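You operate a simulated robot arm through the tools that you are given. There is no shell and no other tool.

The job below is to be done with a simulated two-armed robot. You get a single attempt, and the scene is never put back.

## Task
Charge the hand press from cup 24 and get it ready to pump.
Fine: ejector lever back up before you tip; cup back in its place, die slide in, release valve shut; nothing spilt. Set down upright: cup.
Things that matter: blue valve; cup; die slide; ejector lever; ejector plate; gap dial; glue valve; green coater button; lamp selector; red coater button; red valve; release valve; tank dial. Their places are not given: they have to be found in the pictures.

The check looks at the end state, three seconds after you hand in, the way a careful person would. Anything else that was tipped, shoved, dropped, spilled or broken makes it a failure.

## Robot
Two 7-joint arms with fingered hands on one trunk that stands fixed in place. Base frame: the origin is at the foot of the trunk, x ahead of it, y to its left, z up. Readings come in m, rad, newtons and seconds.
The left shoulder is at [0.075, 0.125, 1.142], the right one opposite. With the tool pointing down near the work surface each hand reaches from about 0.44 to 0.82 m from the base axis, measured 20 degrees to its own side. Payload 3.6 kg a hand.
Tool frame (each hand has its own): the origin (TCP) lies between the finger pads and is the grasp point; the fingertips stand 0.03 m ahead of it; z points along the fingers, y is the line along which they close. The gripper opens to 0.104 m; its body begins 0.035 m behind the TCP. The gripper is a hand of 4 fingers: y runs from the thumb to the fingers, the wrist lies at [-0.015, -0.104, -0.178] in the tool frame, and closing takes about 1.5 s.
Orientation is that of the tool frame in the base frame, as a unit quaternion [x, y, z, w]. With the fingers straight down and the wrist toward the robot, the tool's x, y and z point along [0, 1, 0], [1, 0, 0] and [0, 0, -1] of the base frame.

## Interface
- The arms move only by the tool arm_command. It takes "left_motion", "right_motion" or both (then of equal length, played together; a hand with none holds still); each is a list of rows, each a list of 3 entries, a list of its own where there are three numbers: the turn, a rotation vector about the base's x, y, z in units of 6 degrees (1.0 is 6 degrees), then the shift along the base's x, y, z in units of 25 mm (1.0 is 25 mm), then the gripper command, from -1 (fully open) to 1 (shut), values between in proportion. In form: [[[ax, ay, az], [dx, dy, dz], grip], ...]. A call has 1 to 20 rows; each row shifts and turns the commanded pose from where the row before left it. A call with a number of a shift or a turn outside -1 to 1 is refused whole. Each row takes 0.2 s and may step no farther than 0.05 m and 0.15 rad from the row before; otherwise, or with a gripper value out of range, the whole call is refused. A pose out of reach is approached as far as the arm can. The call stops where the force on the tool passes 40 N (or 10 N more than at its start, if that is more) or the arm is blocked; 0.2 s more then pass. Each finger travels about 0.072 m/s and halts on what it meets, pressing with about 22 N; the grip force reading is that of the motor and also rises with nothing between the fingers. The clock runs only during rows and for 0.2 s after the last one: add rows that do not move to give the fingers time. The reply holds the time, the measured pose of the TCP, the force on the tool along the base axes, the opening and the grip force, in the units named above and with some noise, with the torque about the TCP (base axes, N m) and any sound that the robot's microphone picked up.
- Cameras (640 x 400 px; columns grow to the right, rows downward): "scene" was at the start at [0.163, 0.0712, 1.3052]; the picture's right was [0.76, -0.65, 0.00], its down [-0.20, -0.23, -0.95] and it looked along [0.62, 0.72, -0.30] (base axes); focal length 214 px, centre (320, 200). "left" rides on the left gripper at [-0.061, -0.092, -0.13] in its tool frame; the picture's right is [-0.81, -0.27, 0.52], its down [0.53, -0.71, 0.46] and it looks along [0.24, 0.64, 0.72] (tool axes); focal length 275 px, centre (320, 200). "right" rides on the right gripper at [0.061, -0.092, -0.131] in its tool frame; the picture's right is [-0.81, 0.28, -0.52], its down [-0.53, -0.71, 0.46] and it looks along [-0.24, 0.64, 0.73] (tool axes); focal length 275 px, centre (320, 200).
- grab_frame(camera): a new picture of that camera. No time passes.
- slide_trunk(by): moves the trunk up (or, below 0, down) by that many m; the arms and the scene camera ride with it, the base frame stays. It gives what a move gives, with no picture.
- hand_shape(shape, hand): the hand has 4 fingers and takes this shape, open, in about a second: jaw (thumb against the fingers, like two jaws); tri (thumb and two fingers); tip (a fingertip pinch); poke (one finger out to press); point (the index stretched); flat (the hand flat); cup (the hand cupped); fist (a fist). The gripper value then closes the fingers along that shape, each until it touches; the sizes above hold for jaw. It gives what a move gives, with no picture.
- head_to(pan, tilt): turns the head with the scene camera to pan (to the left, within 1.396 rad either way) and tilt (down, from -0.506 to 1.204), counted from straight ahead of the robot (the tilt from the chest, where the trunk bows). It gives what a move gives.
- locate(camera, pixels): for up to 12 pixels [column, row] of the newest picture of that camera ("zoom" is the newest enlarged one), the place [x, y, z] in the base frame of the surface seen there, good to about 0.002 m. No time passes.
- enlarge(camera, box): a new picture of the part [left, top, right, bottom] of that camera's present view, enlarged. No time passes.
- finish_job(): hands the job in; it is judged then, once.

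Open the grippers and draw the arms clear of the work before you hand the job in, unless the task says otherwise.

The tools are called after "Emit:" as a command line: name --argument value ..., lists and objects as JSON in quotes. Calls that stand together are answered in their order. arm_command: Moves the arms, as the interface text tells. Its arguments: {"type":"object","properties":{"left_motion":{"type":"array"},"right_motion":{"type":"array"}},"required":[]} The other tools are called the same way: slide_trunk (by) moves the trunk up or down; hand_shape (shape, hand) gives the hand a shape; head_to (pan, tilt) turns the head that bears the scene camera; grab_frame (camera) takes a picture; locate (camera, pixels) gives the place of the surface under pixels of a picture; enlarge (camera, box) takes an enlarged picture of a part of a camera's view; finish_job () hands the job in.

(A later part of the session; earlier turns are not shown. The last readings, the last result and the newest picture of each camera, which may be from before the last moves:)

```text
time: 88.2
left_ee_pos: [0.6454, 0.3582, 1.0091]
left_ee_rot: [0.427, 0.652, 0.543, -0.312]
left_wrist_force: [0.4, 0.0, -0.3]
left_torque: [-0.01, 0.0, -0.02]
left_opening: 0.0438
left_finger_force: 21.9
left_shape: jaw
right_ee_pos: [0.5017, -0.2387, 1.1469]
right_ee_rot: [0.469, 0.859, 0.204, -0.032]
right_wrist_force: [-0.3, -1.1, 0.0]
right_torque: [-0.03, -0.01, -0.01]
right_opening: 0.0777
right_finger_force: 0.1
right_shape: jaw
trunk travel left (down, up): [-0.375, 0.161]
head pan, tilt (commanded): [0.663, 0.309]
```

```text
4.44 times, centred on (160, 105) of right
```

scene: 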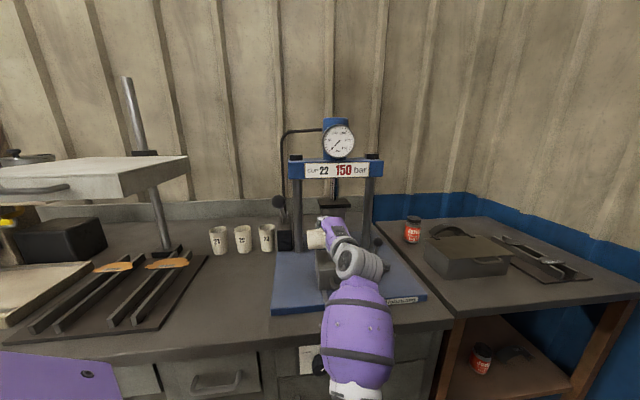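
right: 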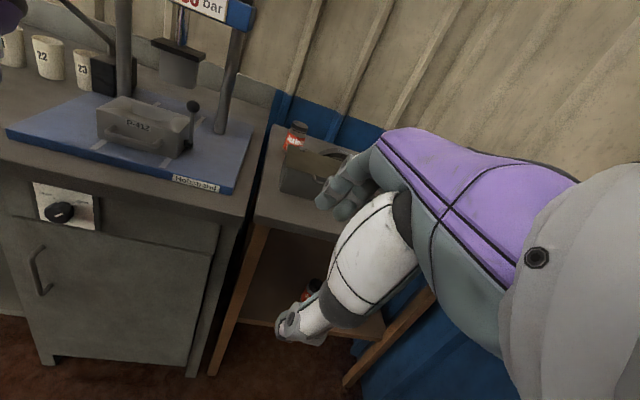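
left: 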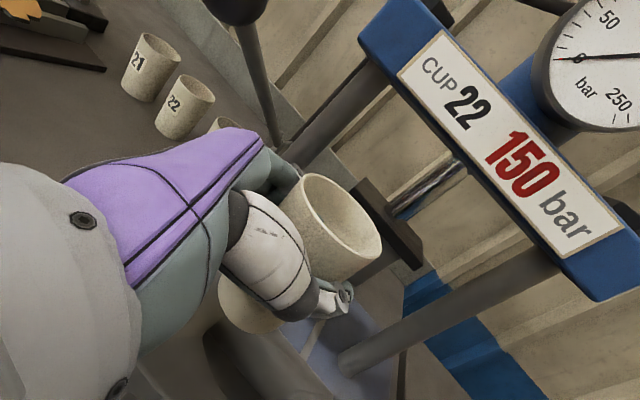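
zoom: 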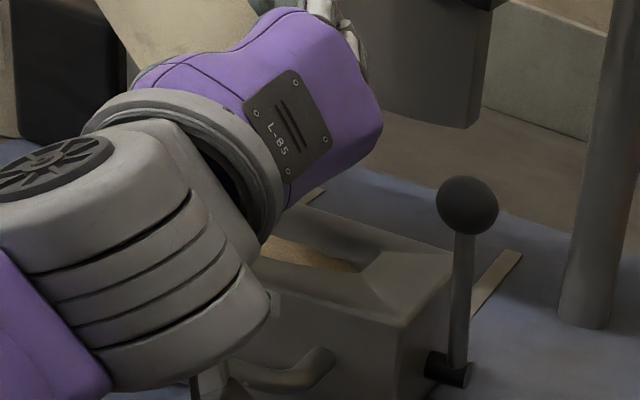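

No further flow up to 144° and the wrist load has dropped to about 0.3 N, so the cup is empty. I untip along the reverse path while raising a little.

Emit:
arm_command --left_motion '[[[0, 0, 0], [0, 0, 0], 0.4], [[0, 0, 0], [0, 0, 0], 0.4], [[-0.354, -0.354, 0], [-0.03, 0.03, 0.1], 0.4], [[-0.707, -0.707, 0], [-0.06, 0.06, 0.2], 0.4], [[-0.707, -0.707, 0], [-0.06, 0.06, 0.2], 0.4], [[-0.707, -0.707, 0], [-0.06, 0.06, 0.2], 0.4], [[-0.707, -0.707, 0], [-0.08, 0.08, 0.1], 0.4], [[-0.707, -0.707, 0], [-0.08, 0.08, 0.05], 0.4], [[-0.707, -0.707, 0], [-0.08, 0.08, 0.05], 0.4], [[-0.707, -0.707, 0], [-0.08, 0.08, 0.05], 0.4], [[-0.707, -0.707, 0], [-0.08, 0.08, 0.05], 0.4], [[-0.707, -0.707, 0], [-0.08, 0.08, 0.05], 0.4], [[-0.707, -0.707, 0], [-0.08, 0.08, 0.05], 0.4], [[-0.707, -0.707, 0], [0, 0, 0.05], 0.4], [[-0.707, -0.707, 0], [0, 0, 0.05], 0.4], [[0, 0, 0], [0, 0, 0], 0.4]]'

Emit:
grab_frame --camera "right"

Emit:
enlarge --camera "right" --box '[80, 40, 220, 160]'

```text
time: 91.6
left_ee_pos: [0.6272, 0.3771, 1.0385]
left_ee_rot: [0.239, 0.886, 0.334, 0.216]
left_wrist_force: [-0.2, -0.9, -0.6]
left_torque: [0.03, 0.03, 0.03]
left_opening: 0.0441
left_finger_force: 22.1
left_shape: jaw
right_ee_pos: [0.5016, -0.2388, 1.1468]
right_ee_rot: [0.469, 0.858, 0.204, -0.032]
right_wrist_force: [0.9, 0.7, 0.8]
right_torque: [0.01, 0.0, 0.01]
right_opening: 0.0779
right_finger_force: 0.1
right_shape: jaw
trunk travel left (down, up): [-0.375, 0.161]
head pan, tilt (commanded): [0.663, 0.309]
```

```text
taken
```

right: 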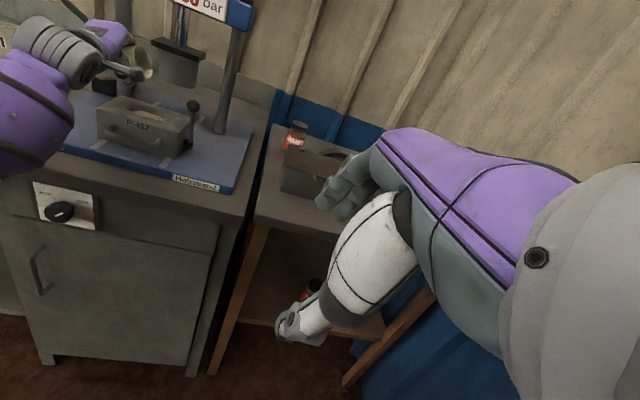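

```text
3.33 times, centred on (150, 100) of right
```

zoom: 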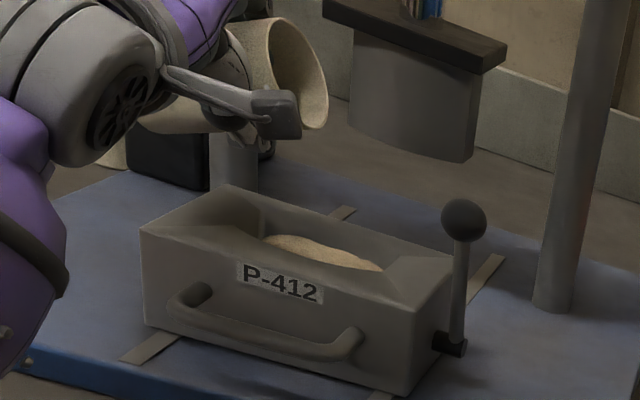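

The heap sits inside the cavity and the die top looks clean. I finish untipping to upright while backing off and rising.

Emit:
arm_command --left_motion '[[[-0.707, -0.707, 0], [-0.1, -0.1, 0.2], 0.4], [[-0.707, -0.707, 0], [-0.15, -0.2, 0.3], 0.4], [[-0.707, -0.707, 0], [-0.15, -0.2, 0.4], 0.4], [[-0.707, -0.707, 0], [-0.15, -0.2, 0.5], 0.4], [[-0.707, -0.707, 0], [-0.15, -0.2, 0.6], 0.4], [[-0.707, -0.707, 0], [-0.15, -0.2, 0.7], 0.4], [[-0.707, -0.707, 0], [-0.15, -0.2, 0.8], 0.4], [[-0.707, -0.707, 0], [-0.15, -0.2, 0.9], 0.4], [[-0.707, -0.707, 0], [-0.15, -0.2, 1], 0.4], [[-0.707, -0.707, 0], [-0.15, -0.2, 1], 0.4], [[-0.707, -0.707, 0], [-0.15, -0.2, 1], 0.4], [[-0.354, -0.354, 0], [-0.15, -0.1, 0.8], 0.4], [[0, 0, 0], [0, 0, 0.5], 0.4], [[0, 0, 0], [0, 0, 0], 0.4]]'

Emit:
grab_frame --camera "left"

Emit:
enlarge --camera "right" --box '[80, 80, 220, 200]'

```text
time: 94.6
left_ee_pos: [0.5822, 0.3226, 1.2557]
left_ee_rot: [-0.023, 0.777, 0.017, 0.629]
left_wrist_force: [0.6, 0.5, -0.3]
left_torque: [-0.04, -0.02, -0.03]
left_opening: 0.0437
left_finger_force: 22.0
left_shape: jaw
right_ee_pos: [0.5015, -0.2388, 1.1472]
right_ee_rot: [0.469, 0.858, 0.206, -0.032]
right_wrist_force: [0.3, 0.3, 0.0]
right_torque: [-0.03, 0.01, -0.04]
right_opening: 0.0777
right_finger_force: 0.0
right_shape: jaw
trunk travel left (down, up): [-0.375, 0.161]
head pan, tilt (commanded): [0.663, 0.309]
```

```text
taken
```

left: 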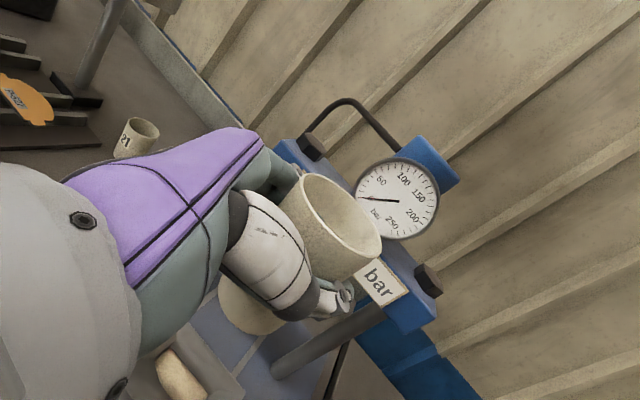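

```text
3.33 times, centred on (150, 140) of right
```

zoom: 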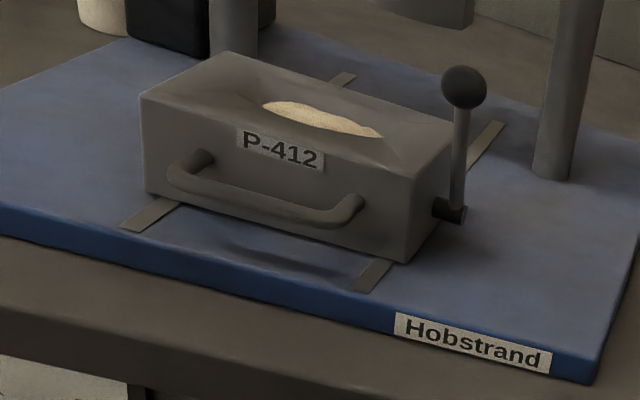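

The powder lies in the cavity with clean surroundings. I carry the cup back above the pump ball to over its place, yawing back to heading 39°.

Emit:
arm_command --left_motion '[[[0, 0, 0.2], [-0.4, 0.45, 0.2], 0.4], [[0, 0, 0.55], [-0.68, 0.78, 0], 0.4], [[0, 0, 0.55], [-0.68, 0.82, 0], 0.4], [[0, 0, 0.55], [-0.68, 0.82, 0], 0.4], [[0, 0, 0.55], [-0.68, 0.82, 0], 0.4], [[0, 0, 0.55], [-0.68, 0.82, 0], 0.4], [[0, 0, 0.55], [-0.68, 0.82, 0], 0.4], [[0, 0, 0.55], [-0.68, 0.82, 0], 0.4], [[0, 0, 0.55], [-0.68, 0.82, 0], 0.4], [[0, 0, 0.55], [-0.68, 0.82, 0], 0.4], [[0, 0, 0.55], [-0.68, 0.78, 0], 0.4], [[0, 0, 0.3], [-0.4, 0.35, 0], 0.4], [[0, 0, 0], [0, 0, 0], 0.4]]'

Emit:
grab_frame --camera "left"

Emit:
grab_frame --camera "scene"

```text
time: 97.4
left_ee_pos: [0.3937, 0.5463, 1.2616]
left_ee_rot: [-0.262, 0.732, 0.211, 0.592]
left_wrist_force: [0.6, -0.6, -1.4]
left_torque: [0.0, 0.03, 0.01]
left_opening: 0.0437
left_finger_force: 21.9
left_shape: jaw
right_ee_pos: [0.5013, -0.2391, 1.1475]
right_ee_rot: [0.469, 0.859, 0.204, -0.032]
right_wrist_force: [0.4, -0.4, 0.0]
right_torque: [0.04, 0.02, 0.0]
right_opening: 0.0777
right_finger_force: 0.1
right_shape: jaw
trunk travel left (down, up): [-0.375, 0.161]
head pan, tilt (commanded): [0.663, 0.309]
```

```text
taken
```

left: 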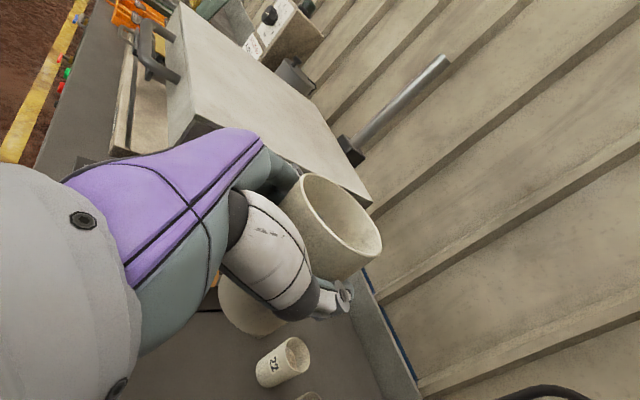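

```text
taken
```

scene: 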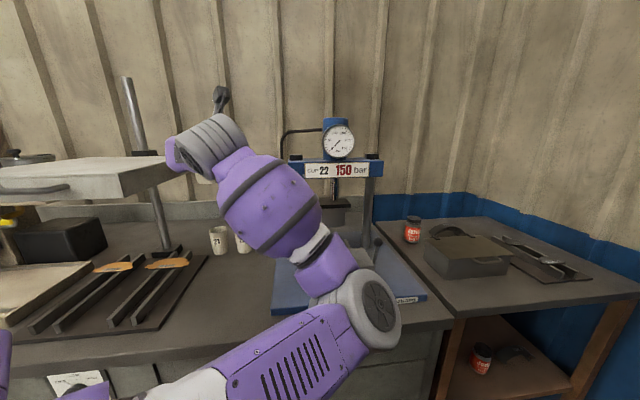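

The hand orientation matches the original grasp. I lower the cup toward its original place, stopping about 25 mm above the counter.

Emit:
arm_command --left_motion '[[[0, 0, 0], [0.013, 0.053, -0.5], 0.4], [[0, 0, 0], [0.013, 0.053, -1], 0.4], [[0, 0, 0], [0.013, 0.053, -1], 0.4], [[0, 0, 0], [0.013, 0.053, -1], 0.4], [[0, 0, 0], [0.013, 0.053, -1], 0.4], [[0, 0, 0], [0.013, 0.053, -1], 0.4], [[0, 0, 0], [0.013, 0.053, -1], 0.4], [[0, 0, 0], [0.013, 0.053, -1], 0.4], [[0, 0, 0], [0.013, 0.053, -1], 0.4], [[0, 0, 0], [0.013, 0.053, -1], 0.4], [[0, 0, 0], [0.013, 0.053, -1], 0.4], [[0, 0, 0], [0.013, 0.053, -1], 0.4], [[0, 0, 0], [0.013, 0.053, -0.9], 0.4], [[0, 0, 0], [0, 0, -0.5], 0.4], [[0, 0, 0], [0, 0, 0], 0.4]]'

Emit:
enlarge --camera "scene" --box '[195, 235, 265, 305]'

```text
time: 100.6
left_ee_pos: [0.396, 0.5609, 0.9385]
left_ee_rot: [-0.262, 0.733, 0.21, 0.592]
left_wrist_force: [0.9, -0.1, -0.2]
left_torque: [0.05, 0.02, 0.0]
left_opening: 0.0436
left_finger_force: 21.9
left_shape: jaw
right_ee_pos: [0.5012, -0.2388, 1.1471]
right_ee_rot: [0.468, 0.859, 0.205, -0.031]
right_wrist_force: [-0.1, -0.5, 0.5]
right_torque: [0.0, 0.02, 0.0]
right_opening: 0.0776
right_finger_force: 0.0
right_shape: jaw
trunk travel left (down, up): [-0.375, 0.161]
head pan, tilt (commanded): [0.663, 0.309]
```

```text
5.71 times, centred on (230, 270) of scene
```

zoom: 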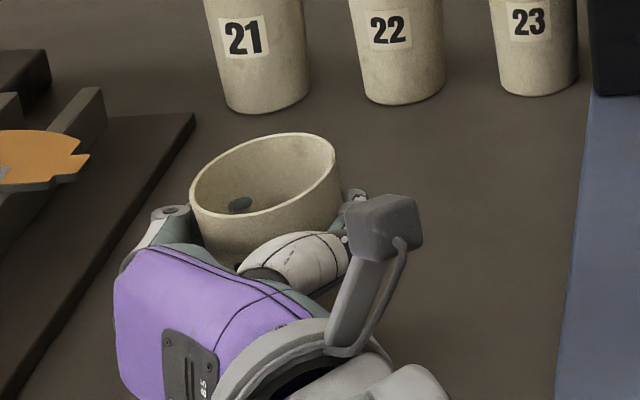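

The cup looks empty and upright. I locate the rim to set it down exactly.

Emit:
locate --camera "zoom" --pixels '[[193, 190], [337, 157], [290, 135], [325, 143], [225, 213], [262, 212], [300, 197], [325, 180], [215, 160], [250, 142], [203, 204]]'

```text
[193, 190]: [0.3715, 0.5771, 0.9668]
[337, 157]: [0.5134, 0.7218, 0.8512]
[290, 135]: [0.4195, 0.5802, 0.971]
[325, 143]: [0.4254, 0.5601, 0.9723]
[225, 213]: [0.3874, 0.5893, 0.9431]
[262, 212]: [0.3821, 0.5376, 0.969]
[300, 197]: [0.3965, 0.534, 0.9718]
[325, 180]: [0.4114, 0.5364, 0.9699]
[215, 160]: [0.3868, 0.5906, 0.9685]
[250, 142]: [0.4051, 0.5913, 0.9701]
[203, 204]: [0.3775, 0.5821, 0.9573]
```

The rim centre is at (0.3985,0.5627), almost exactly the starting place. I lower the last 24 mm in gentle steps.

Emit:
arm_command --left_motion '[[[0, 0, 0], [0.06, 0.05, -0.24], 0.4], [[0, 0, 0], [0, 0, -0.24], 0.4], [[0, 0, 0], [0, 0, -0.24], 0.4], [[0, 0, 0], [0, 0, -0.12], 0.4], [[0, 0, 0], [0, 0, -0.08], 0.4], [[0, 0, 0], [0, 0, 0], 0.4]]'

Emit:
enlarge --camera "scene" --box '[195, 245, 265, 315]'

```text
time: 102.0
left_ee_pos: [0.3975, 0.5634, 0.9156]
left_ee_rot: [-0.261, 0.733, 0.21, 0.592]
left_wrist_force: [-0.3, 0.5, 1.2]
left_torque: [0.01, -0.03, 0.01]
left_opening: 0.0435
left_finger_force: 22.0
left_shape: jaw
right_ee_pos: [0.5015, -0.2395, 1.1471]
right_ee_rot: [0.469, 0.858, 0.205, -0.031]
right_wrist_force: [-0.8, 0.6, 0.4]
right_torque: [0.02, -0.04, -0.01]
right_opening: 0.078
right_finger_force: 0.0
right_shape: jaw
trunk travel left (down, up): [-0.375, 0.161]
head pan, tilt (commanded): [0.663, 0.309]
```

```text
5.71 times, centred on (230, 280) of scene
```

zoom: 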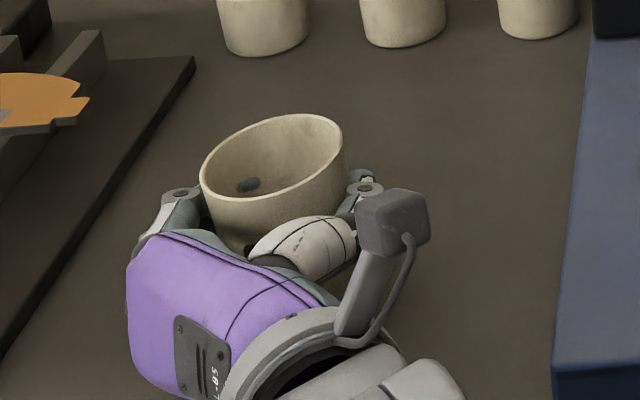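

The wrist force turned to +1.2 N, so the cup touches the counter. I press down 1 mm more and open slowly.

Emit:
arm_command --left_motion '[[[0, 0, 0], [0, 0, -0.04], 0.4], [[0, 0, 0], [0, 0, 0], 0.25], [[0, 0, 0], [0, 0, 0], 0.15], [[0, 0, 0], [0, 0, 0], 0.05], [[0, 0, 0], [0, 0, 0], -0.05], [[0, 0, 0], [0, 0, 0], -0.15], [[0, 0, 0], [0, 0, 0], -0.3], [[0, 0, 0], [0, 0, 0], -0.5], [[0, 0, 0], [0, 0, 0], -0.7], [[0, 0, 0], [0, 0, 0], -1], [[0, 0, 0], [0, 0, 0], -1]]'

Emit:
enlarge --camera "scene" --box '[195, 245, 265, 315]'

Emit:
locate --camera "zoom" --pixels '[[203, 165], [343, 145], [300, 116], [325, 122], [270, 200], [235, 197], [310, 185], [335, 165], [220, 145], [255, 124]]'

```text
time: 104.4
left_ee_pos: [0.3981, 0.5646, 0.9139]
left_ee_rot: [-0.261, 0.733, 0.211, 0.592]
left_wrist_force: [0.1, 0.3, 1.1]
left_torque: [-0.04, 0.0, 0.0]
left_opening: 0.1034
left_finger_force: 0.0
left_shape: jaw
right_ee_pos: [0.5015, -0.2387, 1.1467]
right_ee_rot: [0.469, 0.859, 0.205, -0.032]
right_wrist_force: [0.7, -0.7, -0.7]
right_torque: [0.01, 0.0, -0.02]
right_opening: 0.0776
right_finger_force: 0.0
right_shape: jaw
trunk travel left (down, up): [-0.375, 0.161]
head pan, tilt (commanded): [0.663, 0.309]
```

```text
5.71 times, centred on (230, 280) of scene
```

zoom: 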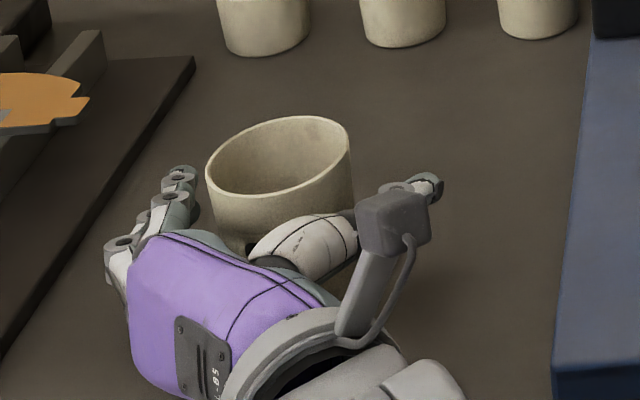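

```text
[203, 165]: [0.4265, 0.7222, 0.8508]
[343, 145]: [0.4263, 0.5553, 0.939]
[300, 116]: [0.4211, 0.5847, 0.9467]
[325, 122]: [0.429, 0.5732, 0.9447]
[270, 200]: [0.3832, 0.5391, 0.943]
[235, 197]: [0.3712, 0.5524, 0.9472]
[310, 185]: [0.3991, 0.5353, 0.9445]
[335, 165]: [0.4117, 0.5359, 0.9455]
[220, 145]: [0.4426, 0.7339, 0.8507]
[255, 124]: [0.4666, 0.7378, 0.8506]
```

The cup stands upright in its place with the hand open around it. I withdraw straight back along the hand's heading, then rise.

Emit:
arm_command --left_motion '[[[0, 0, 0], [-0.3, -0.26, 0], -1], [[0, 0, 0], [-0.5, -0.43, 0], -1], [[0, 0, 0], [-0.5, -0.43, 0], -1], [[0, 0, 0], [-0.5, -0.43, 0], -1], [[0, 0, 0], [-0.3, -0.26, 0.3], -1], [[0, 0, 0], [0, 0, 0.8], -1], [[0, 0, 0], [0, 0, 1], -1], [[0, 0, 0], [0, 0, 1], -1], [[0, 0, 0], [0, 0, 1], -1], [[0, 0, 0], [0, 0, 0], -1]]'

Emit:
grab_frame --camera "scene"

Emit:
grab_frame --camera "left"

```text
time: 106.6
left_ee_pos: [0.345, 0.5165, 1.0175]
left_ee_rot: [-0.263, 0.733, 0.209, 0.592]
left_wrist_force: [-0.3, 0.3, -0.6]
left_torque: [0.0, 0.0, -0.01]
left_opening: 0.1036
left_finger_force: 0.0
left_shape: jaw
right_ee_pos: [0.5014, -0.2389, 1.1469]
right_ee_rot: [0.469, 0.858, 0.205, -0.031]
right_wrist_force: [0.7, 0.1, 0.4]
right_torque: [0.0, 0.0, -0.02]
right_opening: 0.0778
right_finger_force: 0.1
right_shape: jaw
trunk travel left (down, up): [-0.375, 0.161]
head pan, tilt (commanded): [0.663, 0.309]
```

```text
taken
```

scene: 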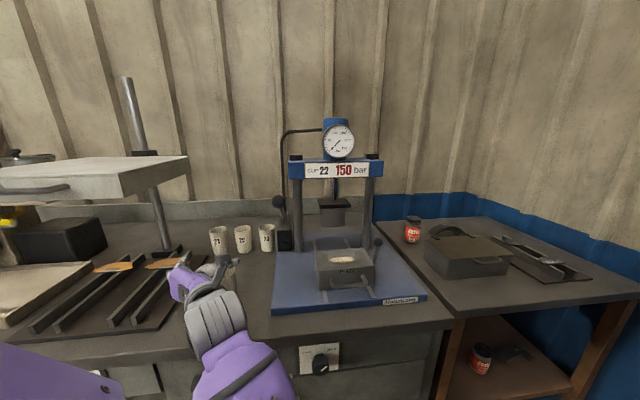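

```text
taken
```

left: 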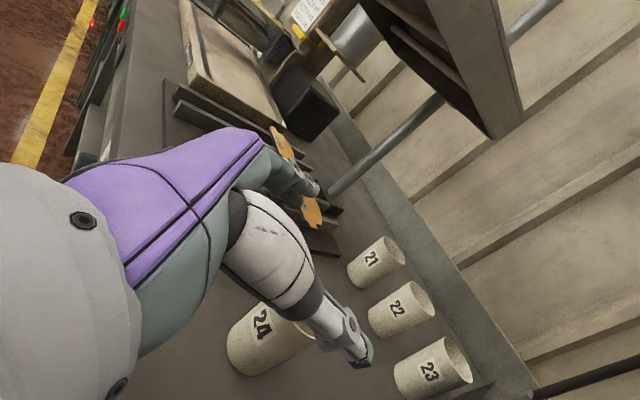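

Cup 24 stands upright. I check the die and its surroundings for spilled powder.

Emit:
enlarge --camera "scene" --box '[300, 230, 400, 310]'

Emit:
locate --camera "zoom" --pixels '[[280, 140], [250, 150], [310, 150], [230, 140], [330, 135], [280, 155], [440, 170], [460, 60], [325, 285], [220, 250], [390, 240]]'

Emit:
enlarge --camera "right" --box '[60, 60, 260, 200]'

```text
5.00 times, centred on (350, 270) of scene
```

zoom: 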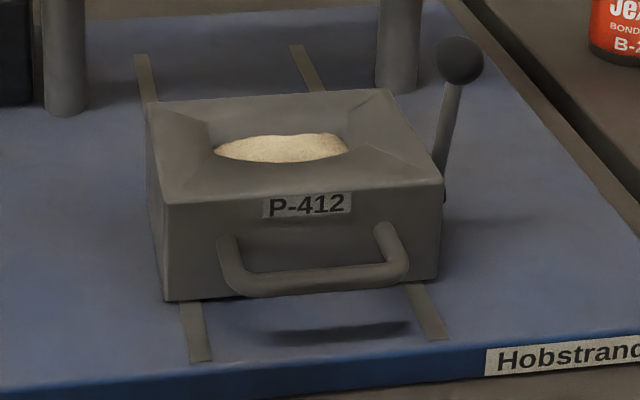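

```text
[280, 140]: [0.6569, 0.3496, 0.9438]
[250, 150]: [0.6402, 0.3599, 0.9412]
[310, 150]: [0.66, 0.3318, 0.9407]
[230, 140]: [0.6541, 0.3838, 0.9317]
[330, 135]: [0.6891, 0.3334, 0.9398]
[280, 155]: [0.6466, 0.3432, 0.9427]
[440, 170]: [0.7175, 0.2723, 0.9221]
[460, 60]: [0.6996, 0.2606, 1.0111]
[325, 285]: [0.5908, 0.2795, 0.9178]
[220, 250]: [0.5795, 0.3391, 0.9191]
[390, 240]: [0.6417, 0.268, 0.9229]
```

```text
2.86 times, centred on (160, 130) of right
```

zoom: 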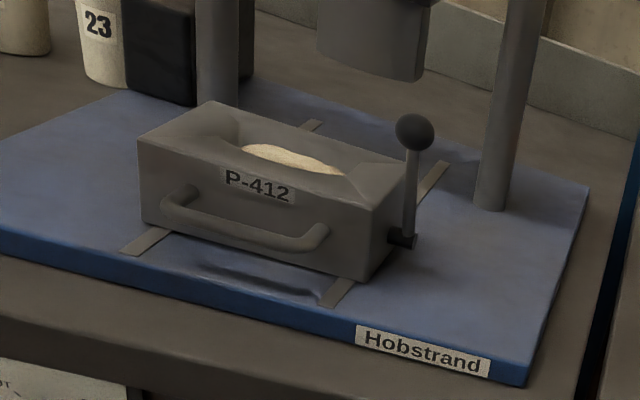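

The charge is in the cavity (surface ≤0.944) with everything around clean. I now raise the left hand and take it across above the pump ball toward the front of the die, to push the slide in by its handle.

Emit:
arm_command --left_motion '[[[0, 0, 0], [0, 0, 0.8], -1], [[0, 0, 0], [0, 0, 1], -1], [[0, 0, 0], [0.4, 0.3, 1], -1], [[0, 0, 0], [0.5, 0.35, 1], -1], [[0, 0, 0], [0.5, 0.3, 1], -1], [[0, 0, 0], [0.3, 0.2, 1], -1], [[0, 0, 0], [0.1, 0.1, 1], -1], [[0, 0, 0], [0, 0, 1], -1], [[0, 0, 0], [0, 0, 1], -1], [[0, 0, 0], [0, 0, 0.9], -1], [[0, 0, -0.3], [0.3, -0.3, 0], -1], [[0, 0, -0.5], [0.68, -0.82, 0], -1], [[0, 0, -0.5], [0.68, -0.82, 0], -1], [[0, 0, -0.5], [0.68, -0.82, 0], -1], [[0, 0, -0.5], [0.68, -0.82, 0], -1], [[0, 0, -0.5], [0.68, -0.82, 0], -1], [[0, 0, -0.5], [0.68, -0.82, 0], -1], [[0, 0, -0.5], [0.68, -0.82, 0], -1], [[0, 0, -0.5], [0.68, -0.82, 0], -1], [[0, 0, -0.5], [0.68, -0.82, 0], -1]]'

Emit:
grab_frame --camera "scene"

```text
time: 110.8
left_ee_pos: [0.5509, 0.3573, 1.2598]
left_ee_rot: [-0.071, 0.774, 0.057, 0.626]
left_wrist_force: [-1.4, -0.5, 0.5]
left_torque: [0.0, -0.03, 0.01]
left_opening: 0.1036
left_finger_force: 0.0
left_shape: jaw
right_ee_pos: [0.5016, -0.2395, 1.1474]
right_ee_rot: [0.469, 0.858, 0.204, -0.032]
right_wrist_force: [-0.6, 0.3, 0.5]
right_torque: [-0.02, 0.01, -0.01]
right_opening: 0.0778
right_finger_force: 0.0
right_shape: jaw
trunk travel left (down, up): [-0.375, 0.161]
head pan, tilt (commanded): [0.663, 0.309]
```

```text
taken
```

scene: 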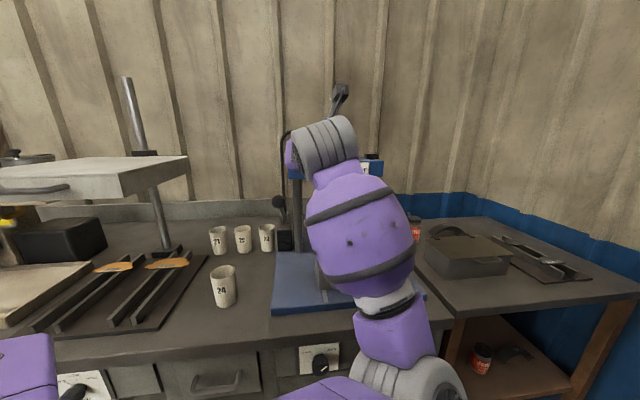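

Cup 24 is back at its spot (224,287). I close the left hand, shift it right in front of the die handle and lower it.

Emit:
arm_command --left_motion '[[[0, 0, 0], [-0.17, -0.94, 0], -0.5], [[0, 0, 0], [-0.17, -0.94, 0], 0], [[0, 0, 0], [-0.17, -0.94, 0], 0.5], [[0, 0, 0], [-0.17, -0.94, -0.4], 1], [[0, 0, 0], [-0.17, -0.94, -0.8], 1], [[0, 0, 0], [0, 0, -1], 1], [[0, 0, 0], [0, 0, -1], 1], [[0, 0, 0], [0, 0, -1], 1], [[0, 0, 0], [0, 0, -1], 1], [[0, 0, 0], [0, 0, -1], 1], [[0, 0, 0], [0, 0, -1], 1], [[0, 0, 0], [0, 0, -1], 1], [[0, 0, 0], [0, 0, -1], 1], [[0, 0, 0], [0, 0, -1], 1], [[0, 0, 0], [0, 0, 0], 1]]'

Emit:
grab_frame --camera "scene"

Emit:
enlarge --camera "right" --box '[0, 30, 260, 220]'

```text
time: 114.0
left_ee_pos: [0.5305, 0.2402, 1.0033]
left_ee_rot: [-0.072, 0.774, 0.055, 0.626]
left_wrist_force: [-0.6, -1.0, 0.4]
left_torque: [-0.01, 0.01, -0.01]
left_opening: 0.0001
left_finger_force: 22.2
left_shape: jaw
right_ee_pos: [0.5015, -0.2386, 1.1474]
right_ee_rot: [0.469, 0.858, 0.205, -0.031]
right_wrist_force: [-0.6, -0.2, -0.5]
right_torque: [-0.01, 0.0, -0.05]
right_opening: 0.0778
right_finger_force: 0.1
right_shape: jaw
trunk travel left (down, up): [-0.375, 0.161]
head pan, tilt (commanded): [0.663, 0.309]
```

```text
taken
```

scene: 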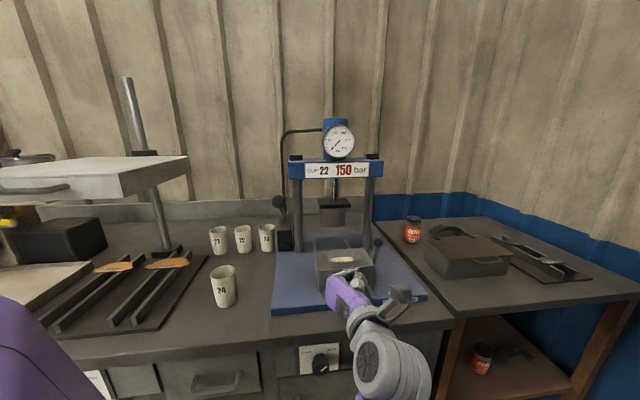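

```text
2.11 times, centred on (130, 125) of right
```

zoom: 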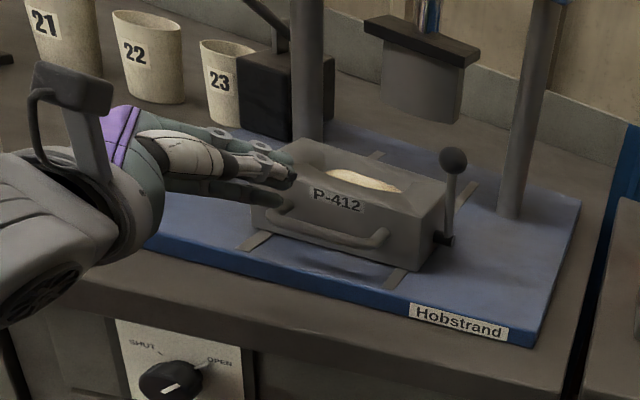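

The closed hand is in front of and above the handle. I locate its fingertips and lowest finger before lowering.

Emit:
locate --camera "zoom" --pixels '[[290, 172], [285, 185], [265, 190], [240, 192], [210, 192], [260, 150], [230, 135], [60, 90], [50, 280], [275, 210], [330, 235]]'

```text
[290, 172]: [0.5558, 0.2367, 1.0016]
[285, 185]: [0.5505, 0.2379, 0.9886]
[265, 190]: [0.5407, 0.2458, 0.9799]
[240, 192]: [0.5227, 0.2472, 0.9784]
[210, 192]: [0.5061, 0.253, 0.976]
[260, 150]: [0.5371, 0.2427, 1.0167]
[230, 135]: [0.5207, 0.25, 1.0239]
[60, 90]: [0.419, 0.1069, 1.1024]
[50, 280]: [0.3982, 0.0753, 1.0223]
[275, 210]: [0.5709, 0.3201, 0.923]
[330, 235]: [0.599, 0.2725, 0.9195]
```

Fingertips are at (0.556,0.237,1.002), and the lowest finger only about 30 mm below the TCP. I lower to z≈0.928 and bring the fingertips up to the handle bar.

Emit:
arm_command --left_motion '[[[0, 0, 0], [0, 0, -1], 1], [[0, 0, 0], [0, 0, -1], 1], [[0, 0, 0], [0, 0, -0.9], 1], [[0, 0, 0], [0, 0, 0], 1], [[0, 0, 0], [0.5, 0.5, 0], 1], [[0, 0, 0], [0.4, 0.4, 0], 1], [[0, 0, 0], [0, 0, 0], 1]]'

Emit:
enlarge --camera "right" --box '[60, 60, 220, 190]'

Emit:
enlarge --camera "scene" --box '[290, 230, 410, 330]'

```text
time: 115.6
left_ee_pos: [0.5534, 0.2627, 0.9314]
left_ee_rot: [-0.071, 0.775, 0.057, 0.626]
left_wrist_force: [-0.1, 0.4, -0.1]
left_torque: [-0.01, -0.01, 0.01]
left_opening: 0.0
left_finger_force: 22.3
left_shape: jaw
right_ee_pos: [0.5002, -0.2383, 1.148]
right_ee_rot: [0.469, 0.859, 0.205, -0.031]
right_wrist_force: [-0.1, 0.1, -0.2]
right_torque: [0.01, 0.03, 0.0]
right_opening: 0.0776
right_finger_force: 0.0
right_shape: jaw
trunk travel left (down, up): [-0.375, 0.161]
head pan, tilt (commanded): [0.663, 0.309]
```

```text
3.08 times, centred on (140, 125) of right
```

zoom: 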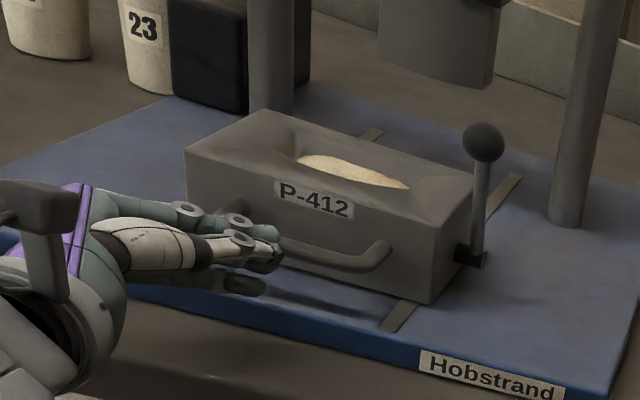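

```text
4.00 times, centred on (350, 280) of scene
```

zoom: 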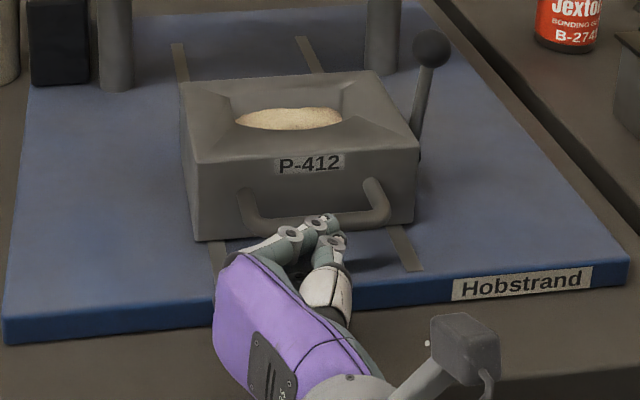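

The fingertips are at the bar's middle (scene zoom (320,222)). I push along the rails in gentle steps.

Emit:
arm_command --left_motion '[[[0, 0, 0], [0.3, 0.3, 0], 1], [[0, 0, 0], [0.3, 0.3, 0], 1], [[0, 0, 0], [0.4, 0.4, 0], 1], [[0, 0, 0], [0.4, 0.4, 0], 1], [[0, 0, 0], [0, 0, 0], 1]]'

Emit:
enlarge --camera "right" --box '[60, 60, 220, 190]'

Emit:
enlarge --camera "scene" --box '[290, 230, 410, 330]'

```text
time: 116.8
left_ee_pos: [0.5875, 0.2985, 0.9302]
left_ee_rot: [-0.071, 0.774, 0.059, 0.626]
left_wrist_force: [0.2, -0.3, 0.1]
left_torque: [0.01, -0.01, 0.0]
left_opening: 0.0001
left_finger_force: 21.6
left_shape: jaw
right_ee_pos: [0.5003, -0.2392, 1.1469]
right_ee_rot: [0.469, 0.859, 0.205, -0.032]
right_wrist_force: [-0.5, 0.7, -0.5]
right_torque: [-0.02, 0.0, 0.04]
right_opening: 0.0778
right_finger_force: 0.1
right_shape: jaw
trunk travel left (down, up): [-0.375, 0.161]
head pan, tilt (commanded): [0.663, 0.309]
```

```text
3.08 times, centred on (140, 125) of right
```

zoom: 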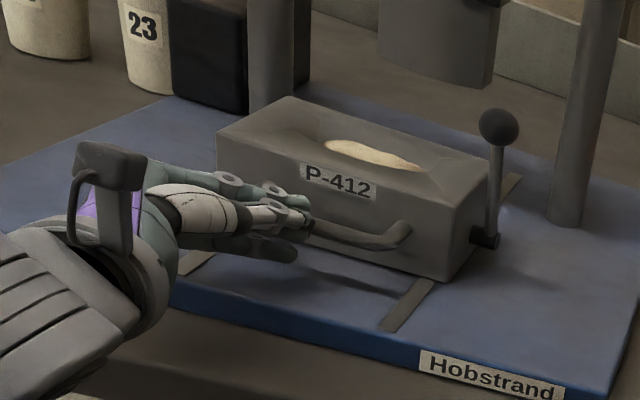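

```text
4.00 times, centred on (350, 280) of scene
```

zoom: 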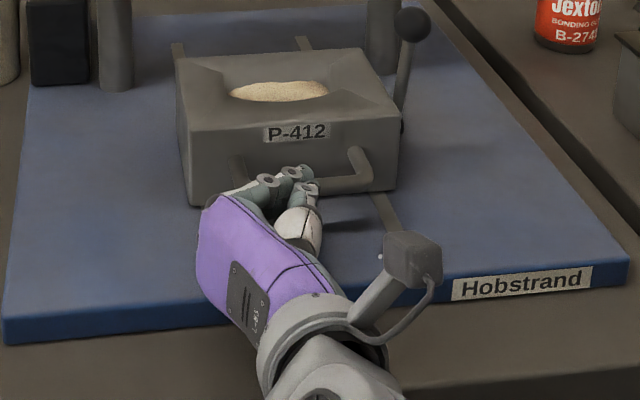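

The die slides in freely. I keep pushing.

Emit:
arm_command --left_motion '[[[0, 0, 0], [0.4, 0.4, 0], 1], [[0, 0, 0], [0.4, 0.4, 0], 1], [[0, 0, 0], [0.4, 0.4, 0], 1], [[0, 0, 0], [0.4, 0.4, 0], 1], [[0, 0, 0], [0.4, 0.4, 0], 1], [[0, 0, 0], [0, 0, 0], 1]]'

Emit:
enlarge --camera "right" --box '[60, 40, 240, 190]'

Emit:
enlarge --camera "scene" --box '[280, 200, 410, 310]'

```text
time: 118.2
left_ee_pos: [0.638, 0.3476, 0.9308]
left_ee_rot: [-0.071, 0.775, 0.056, 0.626]
left_wrist_force: [0.4, 0.3, -0.5]
left_torque: [0.01, 0.0, 0.02]
left_opening: 0.0004
left_finger_force: 22.4
left_shape: jaw
right_ee_pos: [0.4999, -0.2393, 1.1462]
right_ee_rot: [0.468, 0.859, 0.205, -0.032]
right_wrist_force: [0.0, 0.3, -0.4]
right_torque: [0.02, -0.02, 0.03]
right_opening: 0.0774
right_finger_force: 0.0
right_shape: jaw
trunk travel left (down, up): [-0.375, 0.161]
head pan, tilt (commanded): [0.663, 0.309]
```

```text
2.67 times, centred on (150, 115) of right
```

zoom: 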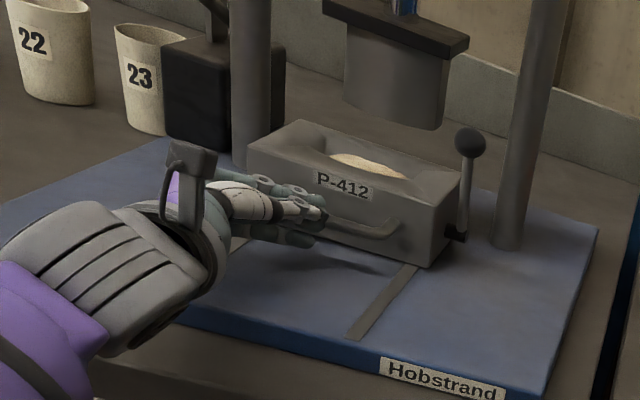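

```text
3.64 times, centred on (345, 255) of scene
```

zoom: 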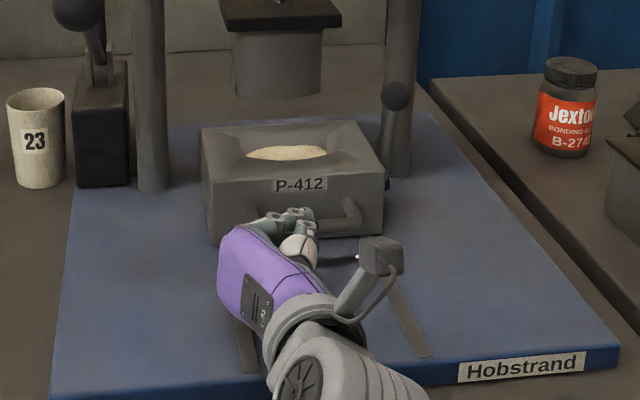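

The die is about 105 mm in, with roughly 70 mm to go. I continue pushing.

Emit:
arm_command --left_motion '[[[0, 0, 0], [0.4, 0.4, 0], 1], [[0, 0, 0], [0.4, 0.4, 0], 1], [[0, 0, 0], [0.4, 0.4, 0], 1], [[0, 0, 0], [0, 0, 0], 1]]'

Emit:
enlarge --camera "right" --box '[80, 20, 260, 170]'

Emit:
enlarge --camera "scene" --box '[280, 190, 410, 300]'

```text
time: 119.2
left_ee_pos: [0.667, 0.3777, 0.9333]
left_ee_rot: [-0.071, 0.775, 0.057, 0.626]
left_wrist_force: [0.0, 0.3, -0.2]
left_torque: [-0.01, 0.0, 0.0]
left_opening: 0.0
left_finger_force: 22.1
left_shape: jaw
right_ee_pos: [0.5018, -0.2386, 1.1468]
right_ee_rot: [0.469, 0.858, 0.205, -0.031]
right_wrist_force: [-0.4, 0.9, 0.8]
right_torque: [-0.01, 0.0, 0.02]
right_opening: 0.0778
right_finger_force: 0.0
right_shape: jaw
trunk travel left (down, up): [-0.375, 0.161]
head pan, tilt (commanded): [0.663, 0.309]
```

```text
2.67 times, centred on (170, 95) of right
```

zoom: 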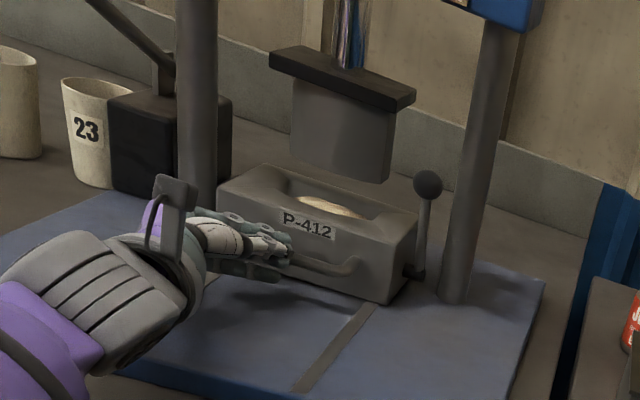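

```text
3.64 times, centred on (345, 245) of scene
```

zoom: 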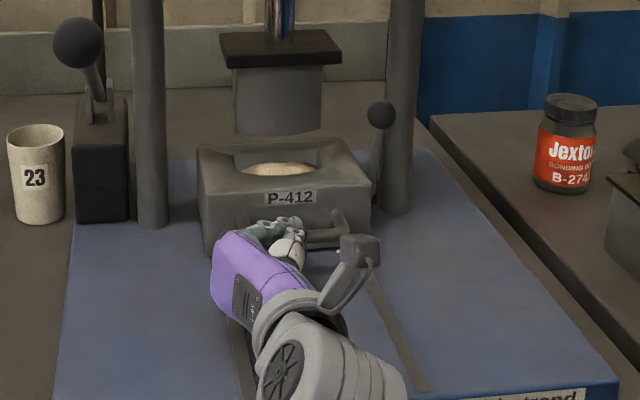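

The die is entering under the punch; the lever ball passes left of the right column. I push on in smaller steps.

Emit:
arm_command --left_motion '[[[0, 0, 0], [0.35, 0.35, 0], 1], [[0, 0, 0], [0.25, 0.25, 0], 1], [[0, 0, 0], [0, 0, 0], 1]]'

Emit:
enlarge --camera "right" --box '[80, 20, 260, 170]'

Emit:
enlarge --camera "scene" --box '[280, 190, 410, 300]'

```text
time: 120.0
left_ee_pos: [0.6819, 0.3921, 0.932]
left_ee_rot: [-0.071, 0.774, 0.056, 0.627]
left_wrist_force: [-0.3, -0.7, -0.5]
left_torque: [-0.02, 0.02, -0.01]
left_opening: 0.0001
left_finger_force: 22.2
left_shape: jaw
right_ee_pos: [0.5012, -0.2388, 1.1482]
right_ee_rot: [0.469, 0.858, 0.205, -0.032]
right_wrist_force: [0.7, 0.6, 0.1]
right_torque: [0.01, -0.01, -0.02]
right_opening: 0.0777
right_finger_force: 0.0
right_shape: jaw
trunk travel left (down, up): [-0.375, 0.161]
head pan, tilt (commanded): [0.663, 0.309]
```

```text
2.67 times, centred on (170, 95) of right
```

zoom: 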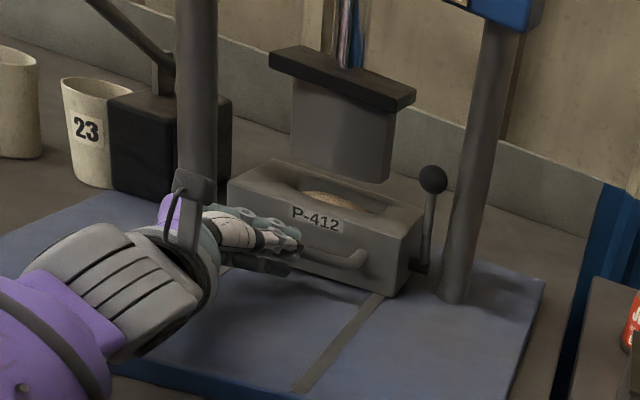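

```text
3.64 times, centred on (345, 245) of scene
```

zoom: 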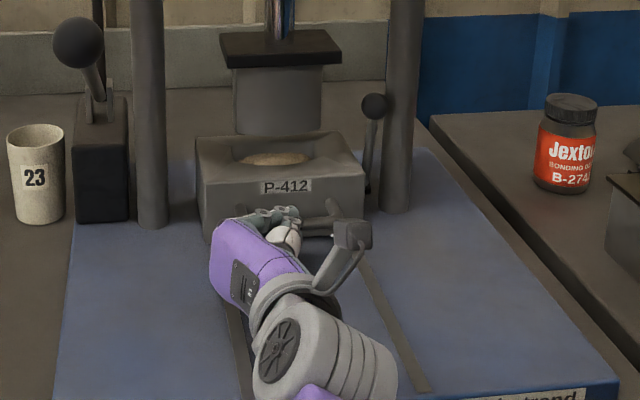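

I locate the die's top corners, punch and columns to see how far remains.

Emit:
locate --camera "zoom" --pixels '[[205, 178], [358, 176], [200, 138], [325, 134], [270, 133], [270, 120], [150, 220], [397, 205], [372, 105], [280, 192]]'

```text
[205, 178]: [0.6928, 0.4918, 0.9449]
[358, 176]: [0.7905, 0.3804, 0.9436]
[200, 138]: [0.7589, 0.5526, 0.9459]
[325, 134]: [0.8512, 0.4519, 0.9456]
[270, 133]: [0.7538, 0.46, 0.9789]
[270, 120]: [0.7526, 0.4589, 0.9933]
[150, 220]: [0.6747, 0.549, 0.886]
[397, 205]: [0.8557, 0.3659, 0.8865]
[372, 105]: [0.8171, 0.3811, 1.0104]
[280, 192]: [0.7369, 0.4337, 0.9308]
```

The die has moved about 169 mm; column/punch centre suggests a few mm more. I push in 3–4 mm steps, watching for the stop.

Emit:
arm_command --left_motion '[[[0, 0, 0], [0.1, 0.1, 0], 1], [[0, 0, 0], [0.1, 0.1, 0], 1], [[0, 0, 0], [0, 0, 0], 1]]'

Emit:
arm_command --left_motion '[[[0, 0, 0], [0.1, 0.1, 0], 1], [[0, 0, 0], [0, 0, 0], 1]]'

Emit:
enlarge --camera "scene" --box '[280, 190, 410, 300]'

Emit:
locate --camera "zoom" --pixels '[[205, 176], [358, 172], [280, 188], [320, 130], [372, 105]]'

```text
time: 120.8
left_ee_pos: [0.6855, 0.3967, 0.9322]
left_ee_rot: [-0.071, 0.775, 0.057, 0.626]
left_wrist_force: [-13.8, -7.8, 0.7]
left_torque: [-0.06, 0.18, 0.1]
left_opening: 0.0002
left_finger_force: 22.1
left_shape: jaw
right_ee_pos: [0.4993, -0.2398, 1.1489]
right_ee_rot: [0.469, 0.858, 0.205, -0.032]
right_wrist_force: [-0.6, -0.1, 0.7]
right_torque: [0.0, 0.02, -0.02]
right_opening: 0.0778
right_finger_force: 0.1
right_shape: jaw
trunk travel left (down, up): [-0.375, 0.161]
head pan, tilt (commanded): [0.663, 0.309]
```

```text
time: 121.4
left_ee_pos: [0.689, 0.399, 0.9341]
left_ee_rot: [-0.07, 0.773, 0.057, 0.627]
left_wrist_force: [-5.8, -3.3, 4.7]
left_torque: [0.0, 0.09, 0.01]
left_opening: 0.0001
left_finger_force: 22.1
left_shape: jaw
right_ee_pos: [0.5001, -0.2394, 1.1468]
right_ee_rot: [0.469, 0.858, 0.205, -0.032]
right_wrist_force: [0.3, -0.2, -1.0]
right_torque: [0.04, 0.04, -0.03]
right_opening: 0.078
right_finger_force: 0.2
right_shape: jaw
trunk travel left (down, up): [-0.375, 0.161]
head pan, tilt (commanded): [0.663, 0.309]
```

```text
3.64 times, centred on (345, 245) of scene
```

zoom: 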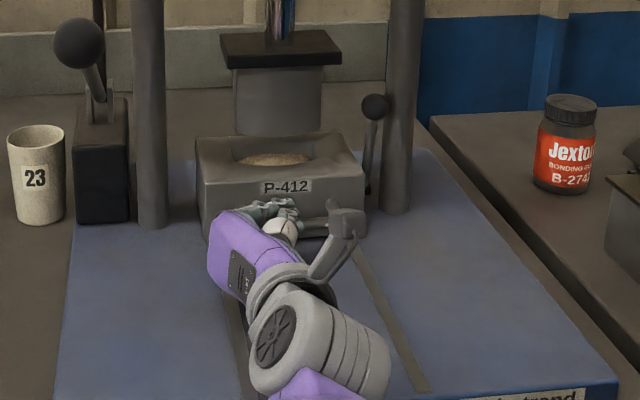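

```text
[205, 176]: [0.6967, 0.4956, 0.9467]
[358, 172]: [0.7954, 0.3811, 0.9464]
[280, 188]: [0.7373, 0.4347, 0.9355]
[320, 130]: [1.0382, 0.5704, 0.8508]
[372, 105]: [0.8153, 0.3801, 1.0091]
```

The reaction jumped to about 16 N and the die front stays at f≈0.829: the slide is at its stop. I back the hand off along the rails and lift away.

Emit:
arm_command --left_motion '[[[0, 0, 0], [-0.3, -0.3, 0], 1], [[0, 0, 0], [-0.6, -0.6, 0], 1], [[0, 0, 0], [-0.7, -0.7, 0], 1], [[0, 0, 0], [-0.7, -0.7, 0], 1], [[0, 0, 0], [-0.7, -0.7, 0], 1], [[0, 0, 0], [-0.7, -0.7, 0.2], 1], [[0, 0, 0], [-0.7, -0.7, 0.5], 1], [[0, 0, 0], [-0.4, -0.4, 0.8], 1], [[0, 0, 0], [-0.1, -0.2, 1], 1], [[0, 0, 0], [0, 0, 1], 0.5], [[0, 0, 0], [0, 0, 1], 0], [[0, 0, 0], [0, 0, 1], 0], [[0, 0, 0], [0, 0, 1], 0], [[0, 0, 0], [0, 0, 0], 0]]'

Emit:
grab_frame --camera "scene"

Emit:
enlarge --camera "right" --box '[0, 0, 260, 240]'

```text
time: 124.4
left_ee_pos: [0.5666, 0.2741, 1.095]
left_ee_rot: [-0.071, 0.774, 0.057, 0.626]
left_wrist_force: [0.8, -0.2, -1.1]
left_torque: [0.01, 0.01, 0.0]
left_opening: 0.0516
left_finger_force: 0.1
left_shape: jaw
right_ee_pos: [0.5013, -0.2389, 1.1467]
right_ee_rot: [0.469, 0.859, 0.205, -0.032]
right_wrist_force: [-0.1, 0.9, 0.3]
right_torque: [0.02, 0.07, -0.02]
right_opening: 0.0778
right_finger_force: 0.1
right_shape: jaw
trunk travel left (down, up): [-0.375, 0.161]
head pan, tilt (commanded): [0.663, 0.309]
```

```text
taken
```

scene: 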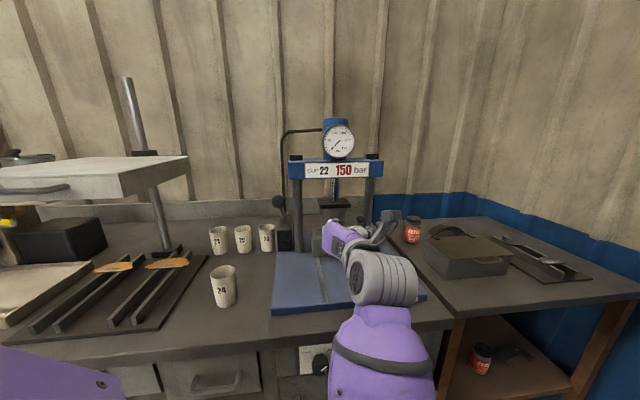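

```text
1.67 times, centred on (130, 120) of right
```

zoom: 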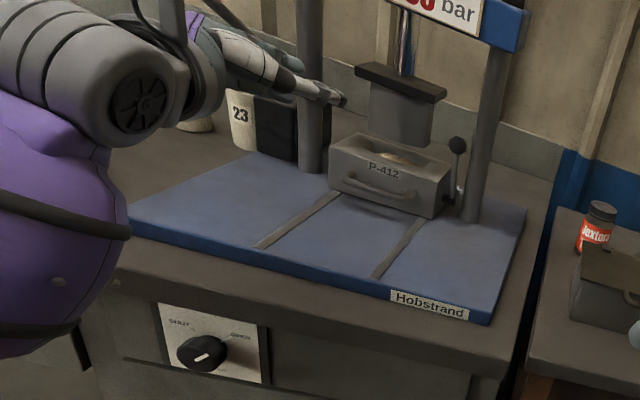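

The die is fully in under the punch with the lever still up. Now the release valve: I measure the knob with the right camera at about (85,212).

Emit:
enlarge --camera "right" --box '[20, 170, 120, 240]'

Emit:
locate --camera "zoom" --pixels '[[245, 270], [200, 270], [290, 270], [245, 235], [245, 310], [250, 215], [150, 150], [300, 180], [100, 120], [400, 170], [330, 330], [160, 230]]'

```text
5.71 times, centred on (70, 205) of right
```

zoom: 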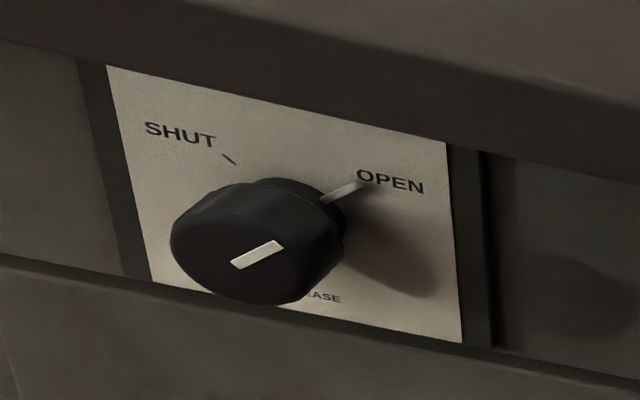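

```text
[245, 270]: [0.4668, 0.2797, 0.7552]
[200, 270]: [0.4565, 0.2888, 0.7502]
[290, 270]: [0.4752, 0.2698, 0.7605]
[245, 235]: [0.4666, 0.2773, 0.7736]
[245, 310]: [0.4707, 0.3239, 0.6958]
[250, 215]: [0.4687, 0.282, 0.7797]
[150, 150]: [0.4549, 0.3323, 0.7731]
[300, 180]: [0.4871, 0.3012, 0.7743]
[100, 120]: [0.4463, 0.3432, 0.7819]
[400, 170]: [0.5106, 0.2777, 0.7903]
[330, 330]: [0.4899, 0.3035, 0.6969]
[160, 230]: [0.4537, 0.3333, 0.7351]
```

I locate the knob's outline and the counter edge above it for clearance.

Emit:
locate --camera "zoom" --pixels '[[180, 240], [333, 262], [262, 297], [240, 195], [300, 200], [256, 255], [400, 60], [400, 100], [300, 10], [500, 100], [560, 150], [60, 200]]'

Emit:
grab_frame --camera "right"

```text
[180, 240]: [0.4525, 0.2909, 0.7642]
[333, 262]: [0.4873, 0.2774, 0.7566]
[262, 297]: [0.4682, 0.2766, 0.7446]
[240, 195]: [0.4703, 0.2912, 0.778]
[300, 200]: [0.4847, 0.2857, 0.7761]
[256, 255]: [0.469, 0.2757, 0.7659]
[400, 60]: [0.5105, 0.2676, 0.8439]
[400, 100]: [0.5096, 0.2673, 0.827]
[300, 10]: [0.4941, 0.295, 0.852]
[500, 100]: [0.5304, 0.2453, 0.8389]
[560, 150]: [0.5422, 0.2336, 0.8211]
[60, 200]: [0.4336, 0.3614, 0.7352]
```

```text
taken
```

right: 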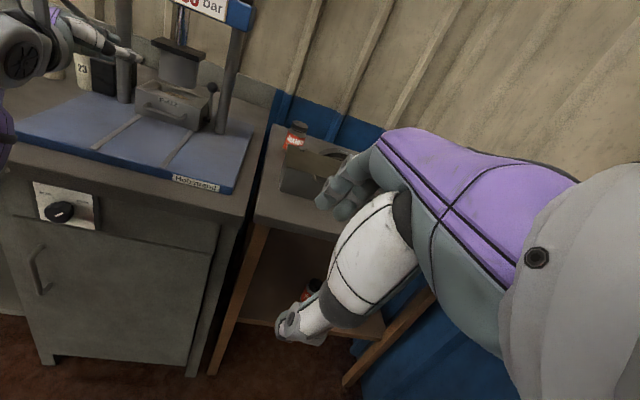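

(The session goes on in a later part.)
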